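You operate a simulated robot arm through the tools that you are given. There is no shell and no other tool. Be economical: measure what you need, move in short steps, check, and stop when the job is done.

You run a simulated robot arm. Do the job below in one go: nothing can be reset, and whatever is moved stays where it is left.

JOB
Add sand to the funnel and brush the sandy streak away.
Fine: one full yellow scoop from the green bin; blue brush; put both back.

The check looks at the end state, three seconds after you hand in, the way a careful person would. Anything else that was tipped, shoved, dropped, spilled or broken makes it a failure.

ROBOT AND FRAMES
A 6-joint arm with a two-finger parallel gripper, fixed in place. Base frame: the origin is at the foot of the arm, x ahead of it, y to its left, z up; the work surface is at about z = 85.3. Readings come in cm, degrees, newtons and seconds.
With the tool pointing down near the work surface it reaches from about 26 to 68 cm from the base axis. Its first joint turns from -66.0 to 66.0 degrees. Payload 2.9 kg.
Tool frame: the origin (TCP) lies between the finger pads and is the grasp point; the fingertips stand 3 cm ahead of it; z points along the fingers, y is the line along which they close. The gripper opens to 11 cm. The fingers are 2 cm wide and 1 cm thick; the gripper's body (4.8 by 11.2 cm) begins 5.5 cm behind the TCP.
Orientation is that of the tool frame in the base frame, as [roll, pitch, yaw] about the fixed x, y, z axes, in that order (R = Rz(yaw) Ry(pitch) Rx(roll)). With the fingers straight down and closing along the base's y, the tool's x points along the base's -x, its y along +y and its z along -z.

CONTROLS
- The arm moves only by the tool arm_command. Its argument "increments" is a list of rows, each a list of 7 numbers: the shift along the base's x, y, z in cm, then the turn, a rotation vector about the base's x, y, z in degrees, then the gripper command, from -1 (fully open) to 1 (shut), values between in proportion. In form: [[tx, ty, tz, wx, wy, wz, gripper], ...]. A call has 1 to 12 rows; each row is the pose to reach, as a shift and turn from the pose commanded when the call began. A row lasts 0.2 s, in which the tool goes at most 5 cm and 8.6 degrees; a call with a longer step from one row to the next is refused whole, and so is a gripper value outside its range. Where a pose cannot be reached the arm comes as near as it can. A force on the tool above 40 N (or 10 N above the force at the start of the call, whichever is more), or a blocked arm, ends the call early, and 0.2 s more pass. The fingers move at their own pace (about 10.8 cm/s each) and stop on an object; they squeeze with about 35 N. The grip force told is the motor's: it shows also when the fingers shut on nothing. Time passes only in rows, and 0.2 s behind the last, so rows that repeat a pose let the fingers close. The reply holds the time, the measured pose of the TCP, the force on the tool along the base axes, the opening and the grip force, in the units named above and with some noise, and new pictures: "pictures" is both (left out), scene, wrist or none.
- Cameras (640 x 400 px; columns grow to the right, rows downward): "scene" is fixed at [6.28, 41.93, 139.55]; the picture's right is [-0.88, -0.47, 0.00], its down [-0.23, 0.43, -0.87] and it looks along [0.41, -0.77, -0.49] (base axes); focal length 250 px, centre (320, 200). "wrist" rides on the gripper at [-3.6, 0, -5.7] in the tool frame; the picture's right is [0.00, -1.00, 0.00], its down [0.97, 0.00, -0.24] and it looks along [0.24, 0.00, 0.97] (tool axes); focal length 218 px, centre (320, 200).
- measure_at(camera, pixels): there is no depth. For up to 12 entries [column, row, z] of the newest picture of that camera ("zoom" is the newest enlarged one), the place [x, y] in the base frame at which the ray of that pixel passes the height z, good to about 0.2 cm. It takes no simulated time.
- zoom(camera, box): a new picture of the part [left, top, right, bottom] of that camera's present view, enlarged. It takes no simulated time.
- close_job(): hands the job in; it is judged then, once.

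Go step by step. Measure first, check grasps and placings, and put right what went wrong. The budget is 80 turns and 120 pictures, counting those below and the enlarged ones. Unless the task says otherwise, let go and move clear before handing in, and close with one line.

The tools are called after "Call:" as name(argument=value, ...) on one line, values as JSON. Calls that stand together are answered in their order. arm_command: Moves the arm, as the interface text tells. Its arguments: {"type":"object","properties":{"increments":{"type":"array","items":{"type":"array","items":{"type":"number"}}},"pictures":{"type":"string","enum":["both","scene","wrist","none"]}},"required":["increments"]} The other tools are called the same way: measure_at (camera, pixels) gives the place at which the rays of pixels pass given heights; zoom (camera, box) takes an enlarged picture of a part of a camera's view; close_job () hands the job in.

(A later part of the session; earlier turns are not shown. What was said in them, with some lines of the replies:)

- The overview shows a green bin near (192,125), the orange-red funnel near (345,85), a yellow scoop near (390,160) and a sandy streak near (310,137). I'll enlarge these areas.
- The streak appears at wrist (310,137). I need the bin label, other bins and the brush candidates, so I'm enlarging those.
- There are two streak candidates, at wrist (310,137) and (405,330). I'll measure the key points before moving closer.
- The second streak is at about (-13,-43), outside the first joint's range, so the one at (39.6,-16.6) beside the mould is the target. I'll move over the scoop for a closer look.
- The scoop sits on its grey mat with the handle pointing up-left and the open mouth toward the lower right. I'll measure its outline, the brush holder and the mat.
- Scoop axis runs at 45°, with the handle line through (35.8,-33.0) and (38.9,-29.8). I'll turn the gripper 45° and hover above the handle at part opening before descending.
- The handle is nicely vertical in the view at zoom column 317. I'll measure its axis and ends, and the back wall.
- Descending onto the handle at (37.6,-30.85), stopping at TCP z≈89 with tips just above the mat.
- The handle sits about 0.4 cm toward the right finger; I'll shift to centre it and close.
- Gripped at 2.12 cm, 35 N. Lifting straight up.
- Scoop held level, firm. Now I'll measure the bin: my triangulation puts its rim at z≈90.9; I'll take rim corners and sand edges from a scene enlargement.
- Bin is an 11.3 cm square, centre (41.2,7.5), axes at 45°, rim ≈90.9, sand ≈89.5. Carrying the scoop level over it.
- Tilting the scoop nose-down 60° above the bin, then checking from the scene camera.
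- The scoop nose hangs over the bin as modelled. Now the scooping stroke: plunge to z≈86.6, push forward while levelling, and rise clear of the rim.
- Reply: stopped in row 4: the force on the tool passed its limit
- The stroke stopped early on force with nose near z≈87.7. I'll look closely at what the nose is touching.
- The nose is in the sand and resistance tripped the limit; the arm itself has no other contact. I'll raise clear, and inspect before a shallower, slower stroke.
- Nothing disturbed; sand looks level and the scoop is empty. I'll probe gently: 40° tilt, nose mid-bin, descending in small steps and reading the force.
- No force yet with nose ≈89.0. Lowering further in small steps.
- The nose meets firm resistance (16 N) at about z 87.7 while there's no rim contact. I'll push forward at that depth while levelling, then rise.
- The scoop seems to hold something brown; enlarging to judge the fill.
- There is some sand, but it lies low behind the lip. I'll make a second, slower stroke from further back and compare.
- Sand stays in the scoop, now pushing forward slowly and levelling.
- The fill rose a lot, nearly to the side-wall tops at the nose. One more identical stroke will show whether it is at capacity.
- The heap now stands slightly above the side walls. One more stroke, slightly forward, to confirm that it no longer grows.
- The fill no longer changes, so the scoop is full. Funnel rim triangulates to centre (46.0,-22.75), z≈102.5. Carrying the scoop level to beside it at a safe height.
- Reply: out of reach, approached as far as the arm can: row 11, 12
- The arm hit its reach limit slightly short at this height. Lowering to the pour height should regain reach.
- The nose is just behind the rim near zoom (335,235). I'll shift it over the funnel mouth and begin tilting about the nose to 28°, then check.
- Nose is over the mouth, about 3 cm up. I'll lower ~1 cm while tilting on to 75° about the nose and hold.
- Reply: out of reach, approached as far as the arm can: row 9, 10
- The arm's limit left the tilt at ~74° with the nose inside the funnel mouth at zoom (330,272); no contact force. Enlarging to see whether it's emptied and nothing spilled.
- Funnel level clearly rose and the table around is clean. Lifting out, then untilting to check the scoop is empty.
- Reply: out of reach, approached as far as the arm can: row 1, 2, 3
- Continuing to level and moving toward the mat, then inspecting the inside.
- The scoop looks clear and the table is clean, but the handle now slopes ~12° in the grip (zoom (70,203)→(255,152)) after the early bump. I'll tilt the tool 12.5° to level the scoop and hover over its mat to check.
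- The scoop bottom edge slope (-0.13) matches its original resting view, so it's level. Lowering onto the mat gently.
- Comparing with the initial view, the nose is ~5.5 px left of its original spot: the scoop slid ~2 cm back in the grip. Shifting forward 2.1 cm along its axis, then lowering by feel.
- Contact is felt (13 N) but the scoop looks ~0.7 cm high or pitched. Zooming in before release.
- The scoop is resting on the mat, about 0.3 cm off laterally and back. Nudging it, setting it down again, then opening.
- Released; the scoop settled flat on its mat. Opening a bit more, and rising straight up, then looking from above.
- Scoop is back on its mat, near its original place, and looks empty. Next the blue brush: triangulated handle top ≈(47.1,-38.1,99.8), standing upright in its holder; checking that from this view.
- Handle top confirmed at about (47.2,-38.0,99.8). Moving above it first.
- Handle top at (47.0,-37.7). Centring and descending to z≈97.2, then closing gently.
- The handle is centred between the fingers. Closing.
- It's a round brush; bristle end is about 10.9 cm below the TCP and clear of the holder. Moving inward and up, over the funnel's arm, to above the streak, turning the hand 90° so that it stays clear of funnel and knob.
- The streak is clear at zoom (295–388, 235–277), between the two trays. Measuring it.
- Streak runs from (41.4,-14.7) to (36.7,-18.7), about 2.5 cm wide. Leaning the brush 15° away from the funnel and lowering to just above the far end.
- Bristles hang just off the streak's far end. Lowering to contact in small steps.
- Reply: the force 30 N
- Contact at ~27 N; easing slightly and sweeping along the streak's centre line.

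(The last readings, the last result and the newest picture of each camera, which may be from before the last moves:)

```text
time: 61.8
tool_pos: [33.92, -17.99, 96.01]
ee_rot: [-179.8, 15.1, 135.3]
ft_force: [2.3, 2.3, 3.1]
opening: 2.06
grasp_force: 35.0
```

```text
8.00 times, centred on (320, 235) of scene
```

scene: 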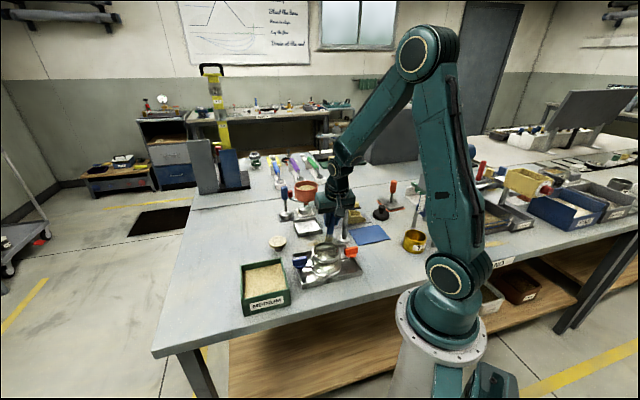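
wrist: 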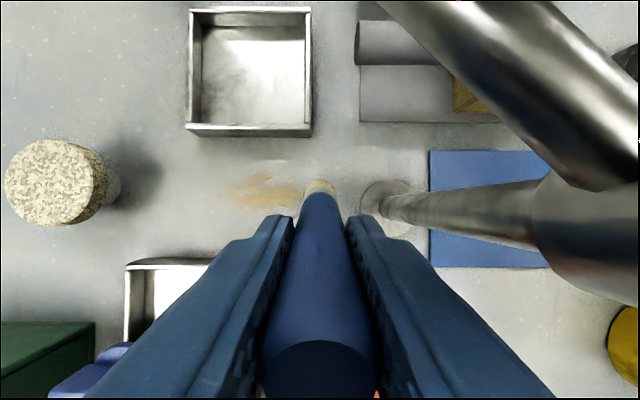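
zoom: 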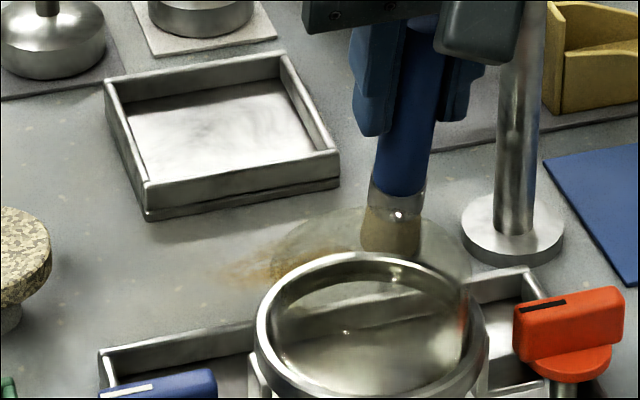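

The streak is fainter after one pass. Sweeping back offset toward the funnel tray side, pressing slightly more.

Call:
arm_command(increments=[[0.8, 0.4, -0.1, 0, 0, 0, 1], [1.5, 0.2, -0.15, 0, 0, 0, 1], [2.2, 0.9, -0.15, 0, 0, 0, 1], [2.9, 1.6, -0.15, 0, 0, 0, 1], [3.6, 2.3, -0.15, 0, 0, 0, 1], [4.3, 3.0, -0.15, 0, 0, 0, 1], [5.0, 3.7, -0.15, 0, 0, 0, 1], [5.7, 4.4, -0.15, 0, 0, 0, 1], [6.4, 5.1, -0.15, 0, 0, 0, 1], [6.8, 5.6, -0.15, 0, 0, 0, 1]], pictures="none")

Call:
arm_command(increments=[[-0.9, 0.9, 0, 0, 0, 0, 1], [-1.6, 0.2, 0, 0, 0, 0, 1], [-2.3, -0.5, 0, 0, 0, 0, 1], [-3.0, -1.2, 0, 0, 0, 0, 1], [-3.7, -1.9, 0, 0, 0, 0, 1], [-4.4, -2.6, 0, 0, 0, 0, 1], [-5.1, -3.3, 0, 0, 0, 0, 1], [-5.8, -4.0, 0, 0, 0, 0, 1], [-6.5, -4.7, 0, 0, 0, 0, 1], [-7.0, -5.2, 0, 0, 0, 0, 1]], pictures="wrist")

Call:
zoom(camera="scene", box=[285, 210, 355, 260])

```text
time: 64.0
tool_pos: [40.85, -12.37, 95.63]
ee_rot: [-179.9, 15.0, 135.5]
ft_force: [-3.8, -4.1, 8.1]
opening: 2.06
grasp_force: 34.6
```

```text
time: 66.2
tool_pos: [33.61, -17.75, 95.74]
ee_rot: [-180.0, 15.1, 135.3]
ft_force: [-0.7, -0.6, -0.3]
opening: 2.04
grasp_force: 34.8
```

wrist: 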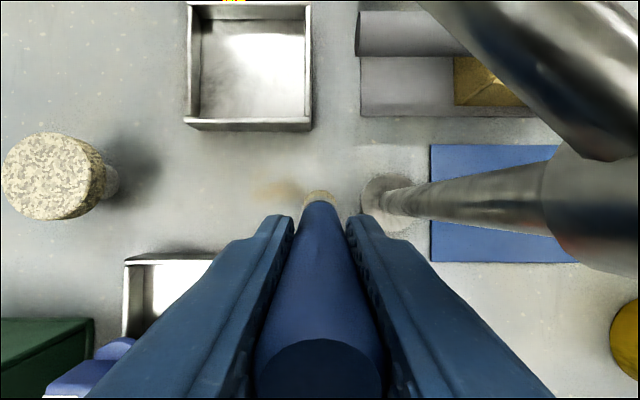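

```text
8.00 times, centred on (320, 235) of scene
```

zoom: 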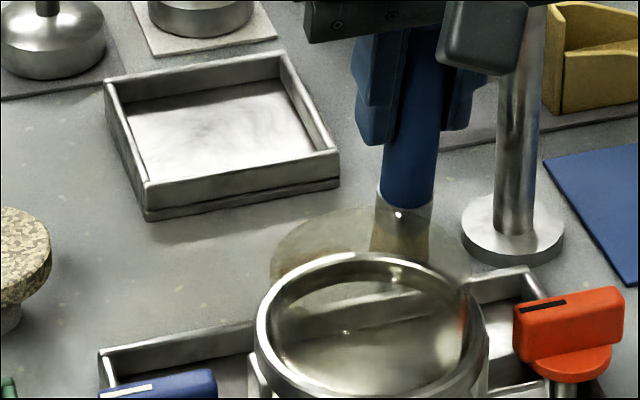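

The streak is nearly gone; a faint patch remains at wrist (275,190). Measuring it and sweeping again slightly lower.

Call:
measure_at(camera="wrist", pixels=[[255, 190, 85.3], [300, 188, 85.3], [275, 180, 85.3], [280, 200, 85.3], [318, 195, 85.5]])

Call:
arm_command(increments=[[0.8, 0.6, -0.2, 0, 0, 0, 1], [1.5, 1.3, -0.3, 0, 0, 0, 1], [2.2, 2.0, -0.3, 0, 0, 0, 1], [2.9, 2.7, -0.3, 0, 0, 0, 1], [3.6, 3.4, -0.3, 0, 0, 0, 1], [4.3, 4.1, -0.3, 0, 0, 0, 1], [5.0, 4.8, -0.3, 0, 0, 0, 1], [5.7, 5.5, -0.3, 0, 0, 0, 1], [6.4, 6.2, -0.3, 0, 0, 0, 1]], pictures="wrist")

Call:
zoom(camera="wrist", box=[240, 130, 440, 230])

```text
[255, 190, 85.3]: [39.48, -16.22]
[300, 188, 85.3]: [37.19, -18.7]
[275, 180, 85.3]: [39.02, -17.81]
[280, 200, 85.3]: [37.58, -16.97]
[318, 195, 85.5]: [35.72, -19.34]
```

```text
time: 67.6
tool_pos: [37.67, -14.16, 95.57]
ee_rot: [-179.4, 15.3, 135.2]
ft_force: [0.5, -0.2, 0.9]
opening: 2.05
grasp_force: 35.1
stopped in row 6: the force on the tool passed its limit (the readings are from after the stop); the commanded pose is now the measured one
```

wrist: 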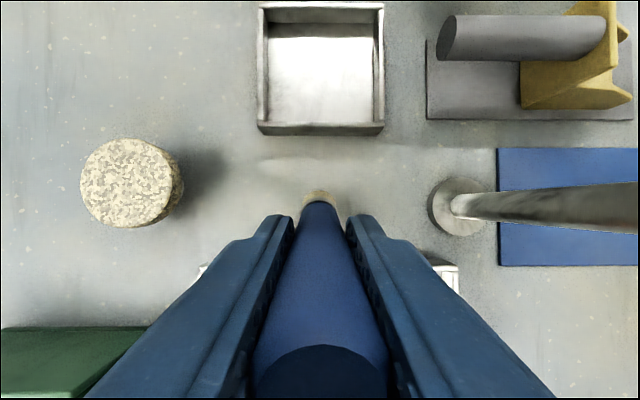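

```text
3.20 times, centred on (340, 180) of wrist
```

zoom: 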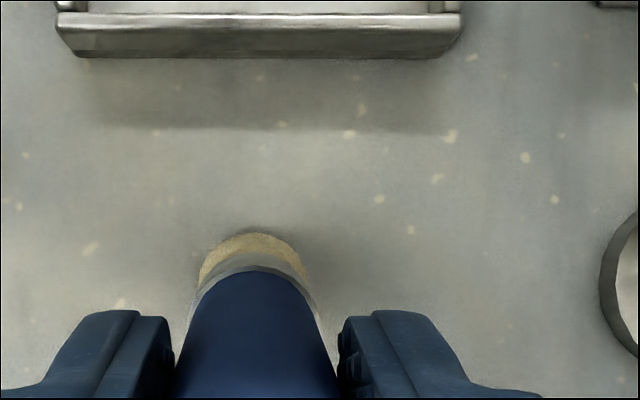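

The streak looks gone (only floor-pattern flecks remain at zoom (350,130)). Lifting the brush and levelling it for a full view.

Call:
arm_command(increments=[[0, 0, 2, 0, 0, 0, 1], [0, 0, 6, 0, 0, 0, 1], [0, 0, 10, 0, 0, 0, 1], [0, -0.5, 14, 5.3, 5.3, 0, 1], [0, -0.5, 18, 10.6, 10.6, 0, 1], [0, -0.5, 22.5, 10.6, 10.6, 0, 1], [0, -0.5, 23, 10.6, 10.6, 0, 1]])

Call:
zoom(camera="wrist", box=[200, 60, 440, 210])

Call:
zoom(camera="scene", box=[280, 140, 350, 200])

Call:
zoom(camera="scene", box=[270, 200, 370, 262])

```text
time: 69.2
tool_pos: [37.66, -14.68, 118.74]
ee_rot: [-179.5, 0.2, 135.1]
ft_force: [-0.4, 0.0, 0.1]
opening: 2.06
grasp_force: 35.3
```

scene: 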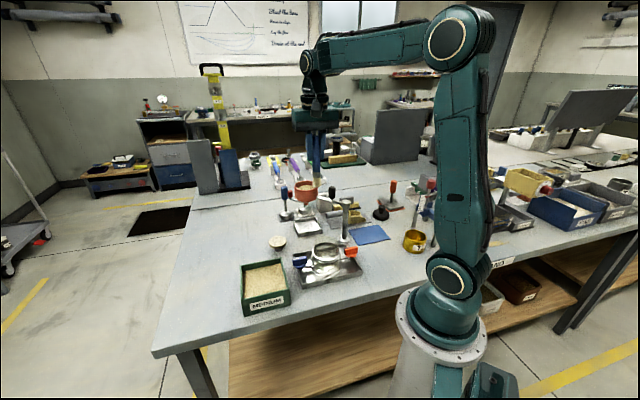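
wrist: 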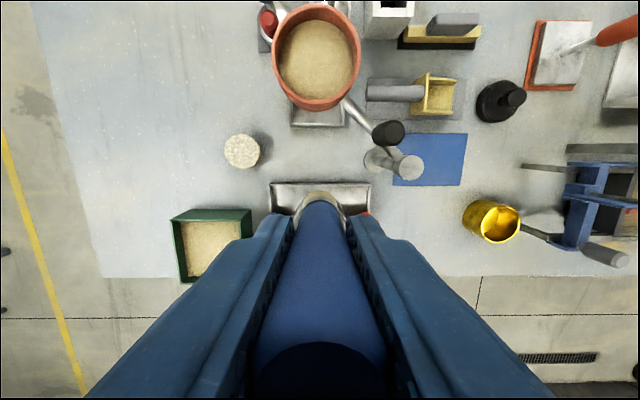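

```text
2.67 times, centred on (320, 135) of wrist
```

zoom: 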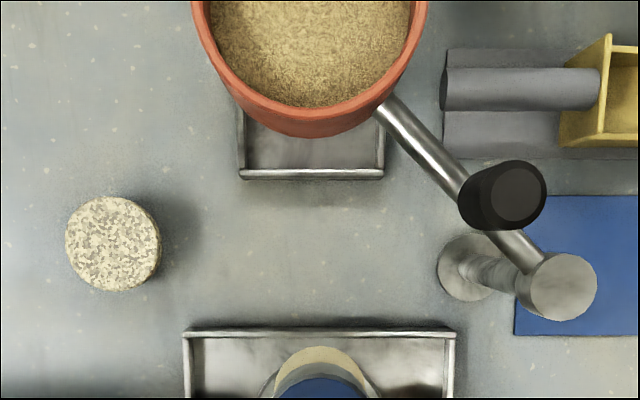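

```text
6.67 times, centred on (315, 170) of scene
```

zoom: 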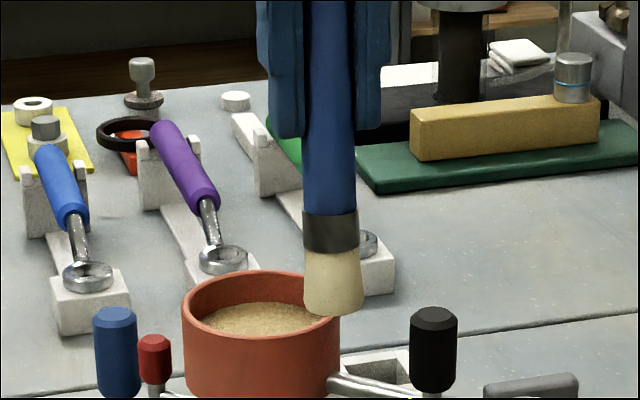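

```text
6.40 times, centred on (320, 231) of scene
```

zoom: 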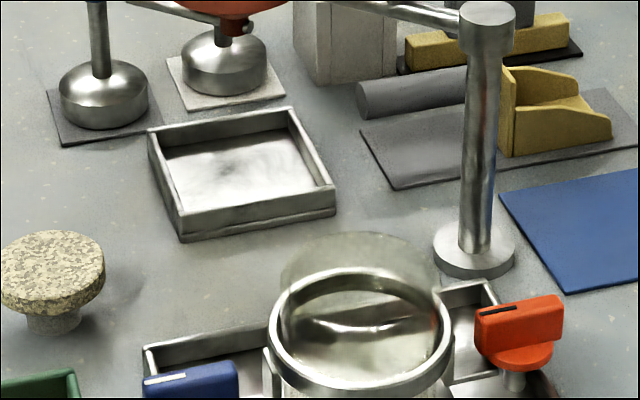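

Streak fully gone, table clean. Returning the brush along the same path, turning the hand back to its pick-up yaw over the holder.

Call:
arm_command(increments=[[0, -2, 0, 0, 0, 8, 1], [0, -5, 0, 0, 0, 16, 1], [0, -9, 0, 0, 0, 24, 1], [0.3, -13, 0, 0, 0, 32, 1], [0.3, -16, -2.5, 0, 0, 40, 1], [1.9, -18, -6.5, 0, 0, 48, 1], [4.4, -20, -9, 0, 0, 56, 1], [6.9, -21.5, -11.7, 0, 0, 64, 1], [9.4, -23, -13.7, 0, 0, 72, 1], [9.4, -23, -13.7, 0, 0, 80, 1], [9.4, -23, -13.7, 0, 0, 88, 1], [9.4, -23, -13.7, 0, 0, 90, 1]])

Call:
zoom(camera="wrist", box=[240, 120, 400, 220])

Call:
zoom(camera="scene", box=[290, 150, 370, 215])

```text
time: 71.8
tool_pos: [47.03, -37.48, 104.8]
ee_rot: [-179.4, 0.4, -134.8]
ft_force: [0.6, 0.0, -0.2]
opening: 2.06
grasp_force: 35.1
```

scene: 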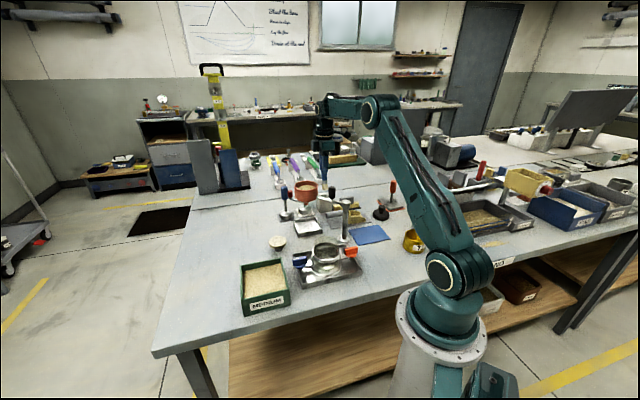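
wrist: 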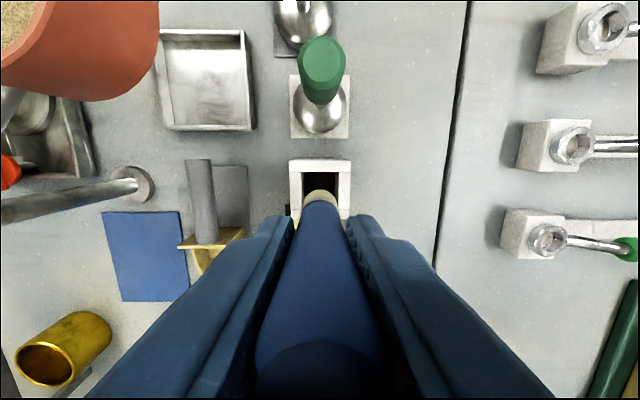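

```text
4.00 times, centred on (320, 170) of wrist
```

zoom: 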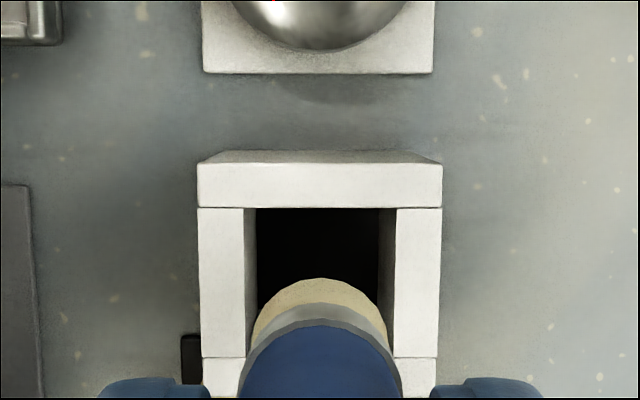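

```text
6.15 times, centred on (330, 182) of scene
```

zoom: 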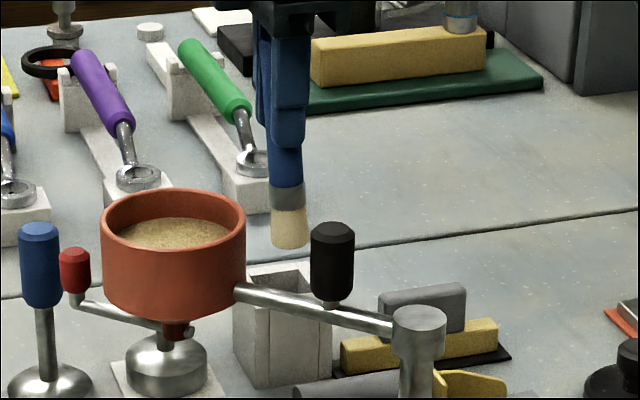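

The brush leans ~3.5° toward the lower side in the grip. I'll measure the hole and correct the tilt so that it enters vertically.

Call:
measure_at(camera="zoom", pixels=[[320, 300, 94]])

Call:
measure_at(camera="wrist", pixels=[[304, 172, 91.5], [335, 172, 91.5], [301, 209, 91.5], [339, 209, 91.5], [320, 190, 94], [290, 160, 91.5], [350, 160, 91.5]])

Call:
arm_command(increments=[[0, 0, 0, 2.5, -2.5, 0, 1], [0, 0, 0, 2.5, -2.5, 0, 1]], pictures="wrist")

Call:
zoom(camera="wrist", box=[240, 120, 400, 220])

Call:
zoom(camera="scene", box=[300, 150, 360, 215])

```text
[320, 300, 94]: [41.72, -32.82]
```

```text
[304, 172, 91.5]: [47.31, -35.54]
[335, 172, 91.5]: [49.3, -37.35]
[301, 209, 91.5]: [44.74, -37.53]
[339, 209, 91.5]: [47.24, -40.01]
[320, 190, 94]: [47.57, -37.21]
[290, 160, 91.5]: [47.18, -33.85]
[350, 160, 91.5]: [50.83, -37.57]
```

```text
time: 72.4
tool_pos: [47.06, -37.47, 104.88]
ee_rot: [-179.4, 3.9, -134.9]
ft_force: [-0.1, -0.5, 0.1]
opening: 2.05
grasp_force: 34.8
```

wrist: 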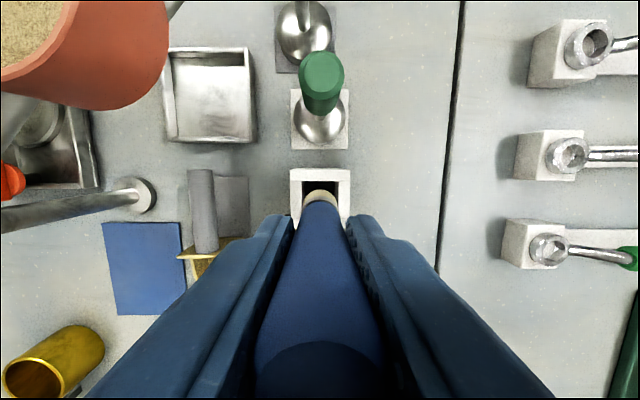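

```text
4.00 times, centred on (320, 170) of wrist
```

zoom: 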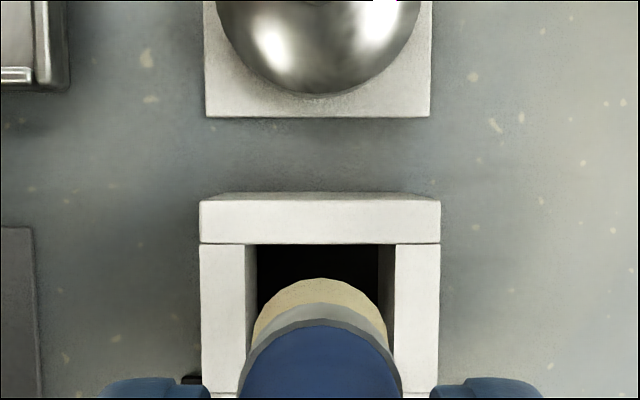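

```text
6.15 times, centred on (330, 182) of scene
```

zoom: 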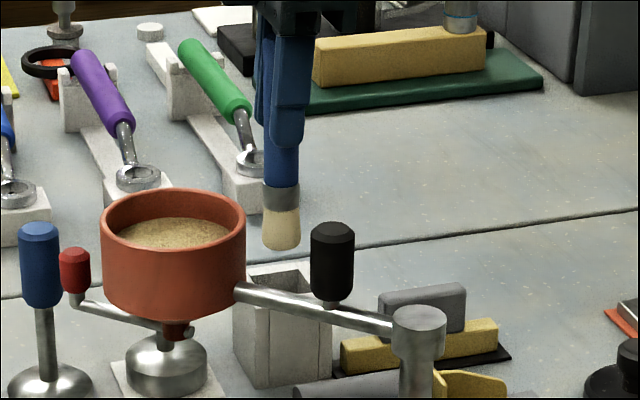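

The brush now hangs vertically over the hole (centre ≈(47.15,-37.6)). Lowering in steps.

Call:
arm_command(increments=[[0.05, -0.2, -1.5, 0, 0, 0, 1], [0.05, -0.2, -3, 0, 0, 0, 1], [0.05, -0.2, -4.5, 0, 0, 0, 1], [0.05, -0.2, -6, 0, 0, 0, 1], [0.05, -0.2, -7.3, 0, 0, 0, 1], [0.05, -0.2, -7.9, 0, 0, 0, 1], [0.05, -0.2, -8.3, 0, 0, 0, 1]], pictures="wrist")

Call:
zoom(camera="scene", box=[290, 150, 370, 215])

```text
time: 74.0
tool_pos: [47.15, -38.02, 96.62]
ee_rot: [-179.1, 4.0, -134.8]
ft_force: [-1.8, 3.0, 12.9]
opening: 2.04
grasp_force: 35.2
```

wrist: 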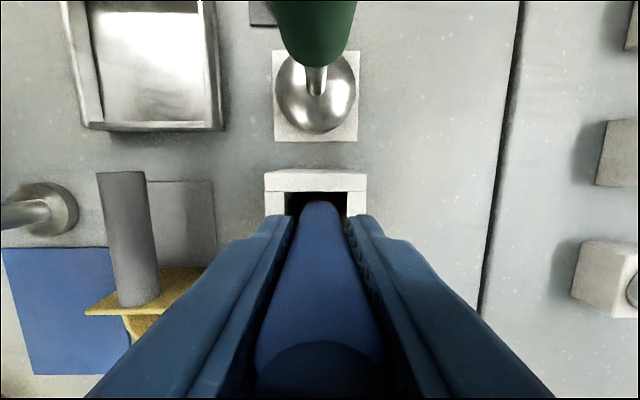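

```text
6.15 times, centred on (330, 182) of scene
```

zoom: 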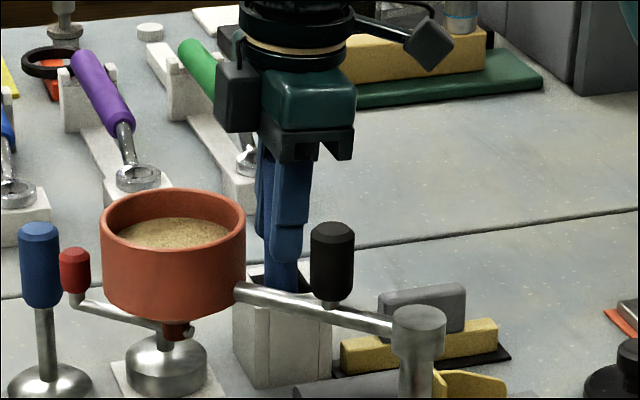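

The brush is in the holder and touching bottom (13 N at the expected depth). Releasing.

Call:
arm_command(increments=[[0, 0, 0, 0, 0, 0, 0.5], [0, 0, 0, 0, 0, 0, 0.1], [0, 0, 0, 0, 0, 0, -0.2], [0, 0, 0, 0, 0, 0, -0.2]], pictures="wrist")

Call:
arm_command(increments=[[0, 0, 2, 0, 0, 0, -0.2], [0, 0, 5, 0, 0, 0, -0.2], [-0.5, 0.4, 8, 0, 0, 0, -0.2], [-2.5, 1.8, 10.5, -2.5, 2.5, 0, -0.2], [-5.5, 4, 13.5, -2.5, 2.5, 0, -0.2], [-8.5, 6.5, 16.5, -2.5, 2.5, 0, -0.2], [-11.5, 9, 19.5, -2.5, 2.5, 0, -0.2], [-13, 11.5, 22, -2.5, 2.5, 0, -0.2]])

Call:
zoom(camera="scene", box=[260, 160, 390, 260])

Call:
zoom(camera="wrist", box=[220, 30, 460, 180])

```text
time: 75.0
tool_pos: [47.24, -37.97, 96.5]
ee_rot: [-179.5, 4.0, -134.9]
ft_force: [-0.4, -0.2, -0.4]
opening: 6.59
grasp_force: 0.0
```

wrist: 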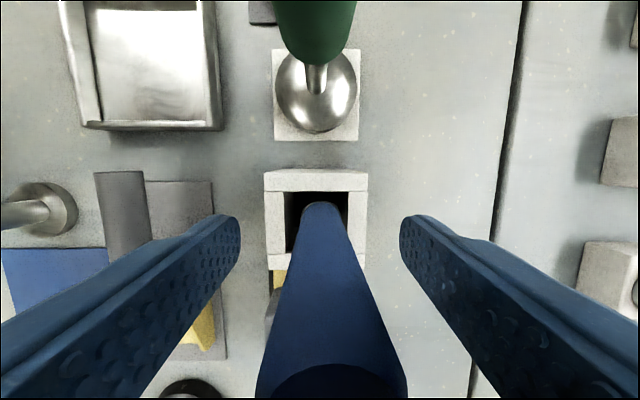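

```text
time: 76.8
tool_pos: [34.02, -26.55, 118.89]
ee_rot: [-179.4, 0.4, -135.0]
ft_force: [0.3, -0.7, -0.2]
opening: 6.61
grasp_force: 0.0
```

scene: 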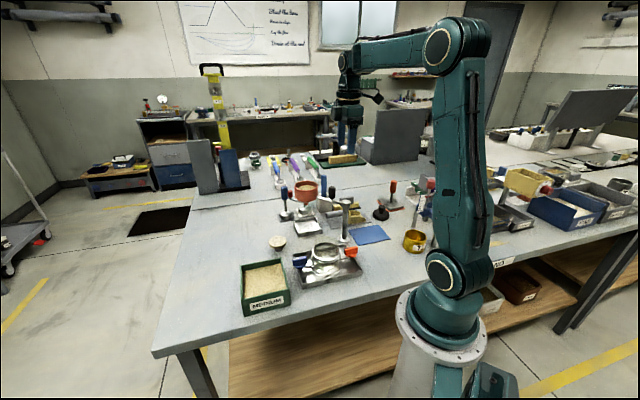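
wrist: 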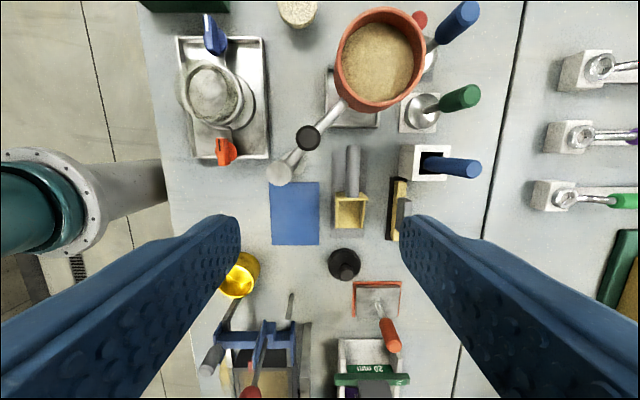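

```text
4.00 times, centred on (325, 210) of scene
```

zoom: 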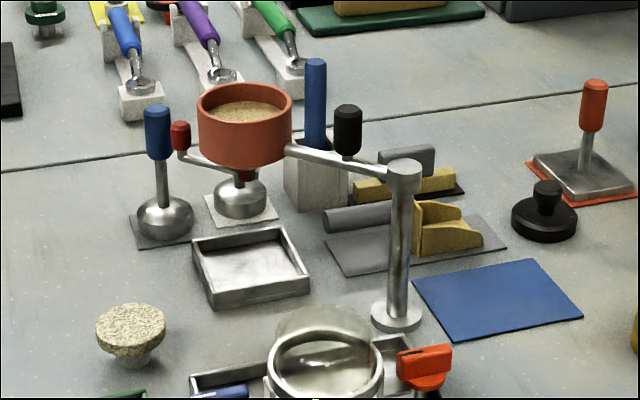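

```text
2.67 times, centred on (340, 105) of wrist
```

zoom: 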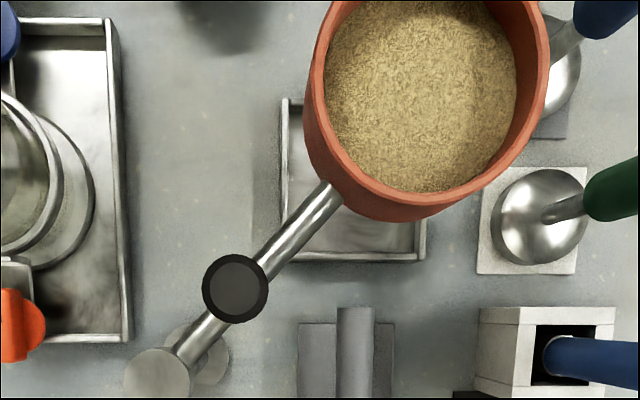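

Brush stands upright in its holder, the streak is gone and nothing is spilled. A last look inside the scoop and around the bin.

Call:
zoom(camera="wrist", box=[310, 130, 410, 240])

Call:
zoom(camera="scene", box=[220, 225, 330, 320])

```text
refused: no pictures are left
```

```text
refused: no pictures are left
```

The picture budget is used up. The last views showed the scoop on its mat, the brush in its holder, the funnel topped up and the streak gone, so I'm handing in.

Call:
close_job()

```text
The job is handed in.
```

I poured one full yellow scoop from the green bin (labelled MEDIUM) into the funnel, brushed away the sandy streak beside the mould, and put the scoop and blue brush back. No spill showed in the last pictures, but they ran out before a final close look inside the scoop and around the bin. A second sandy patch near the table edge was out of the arm's reach, so I left it.
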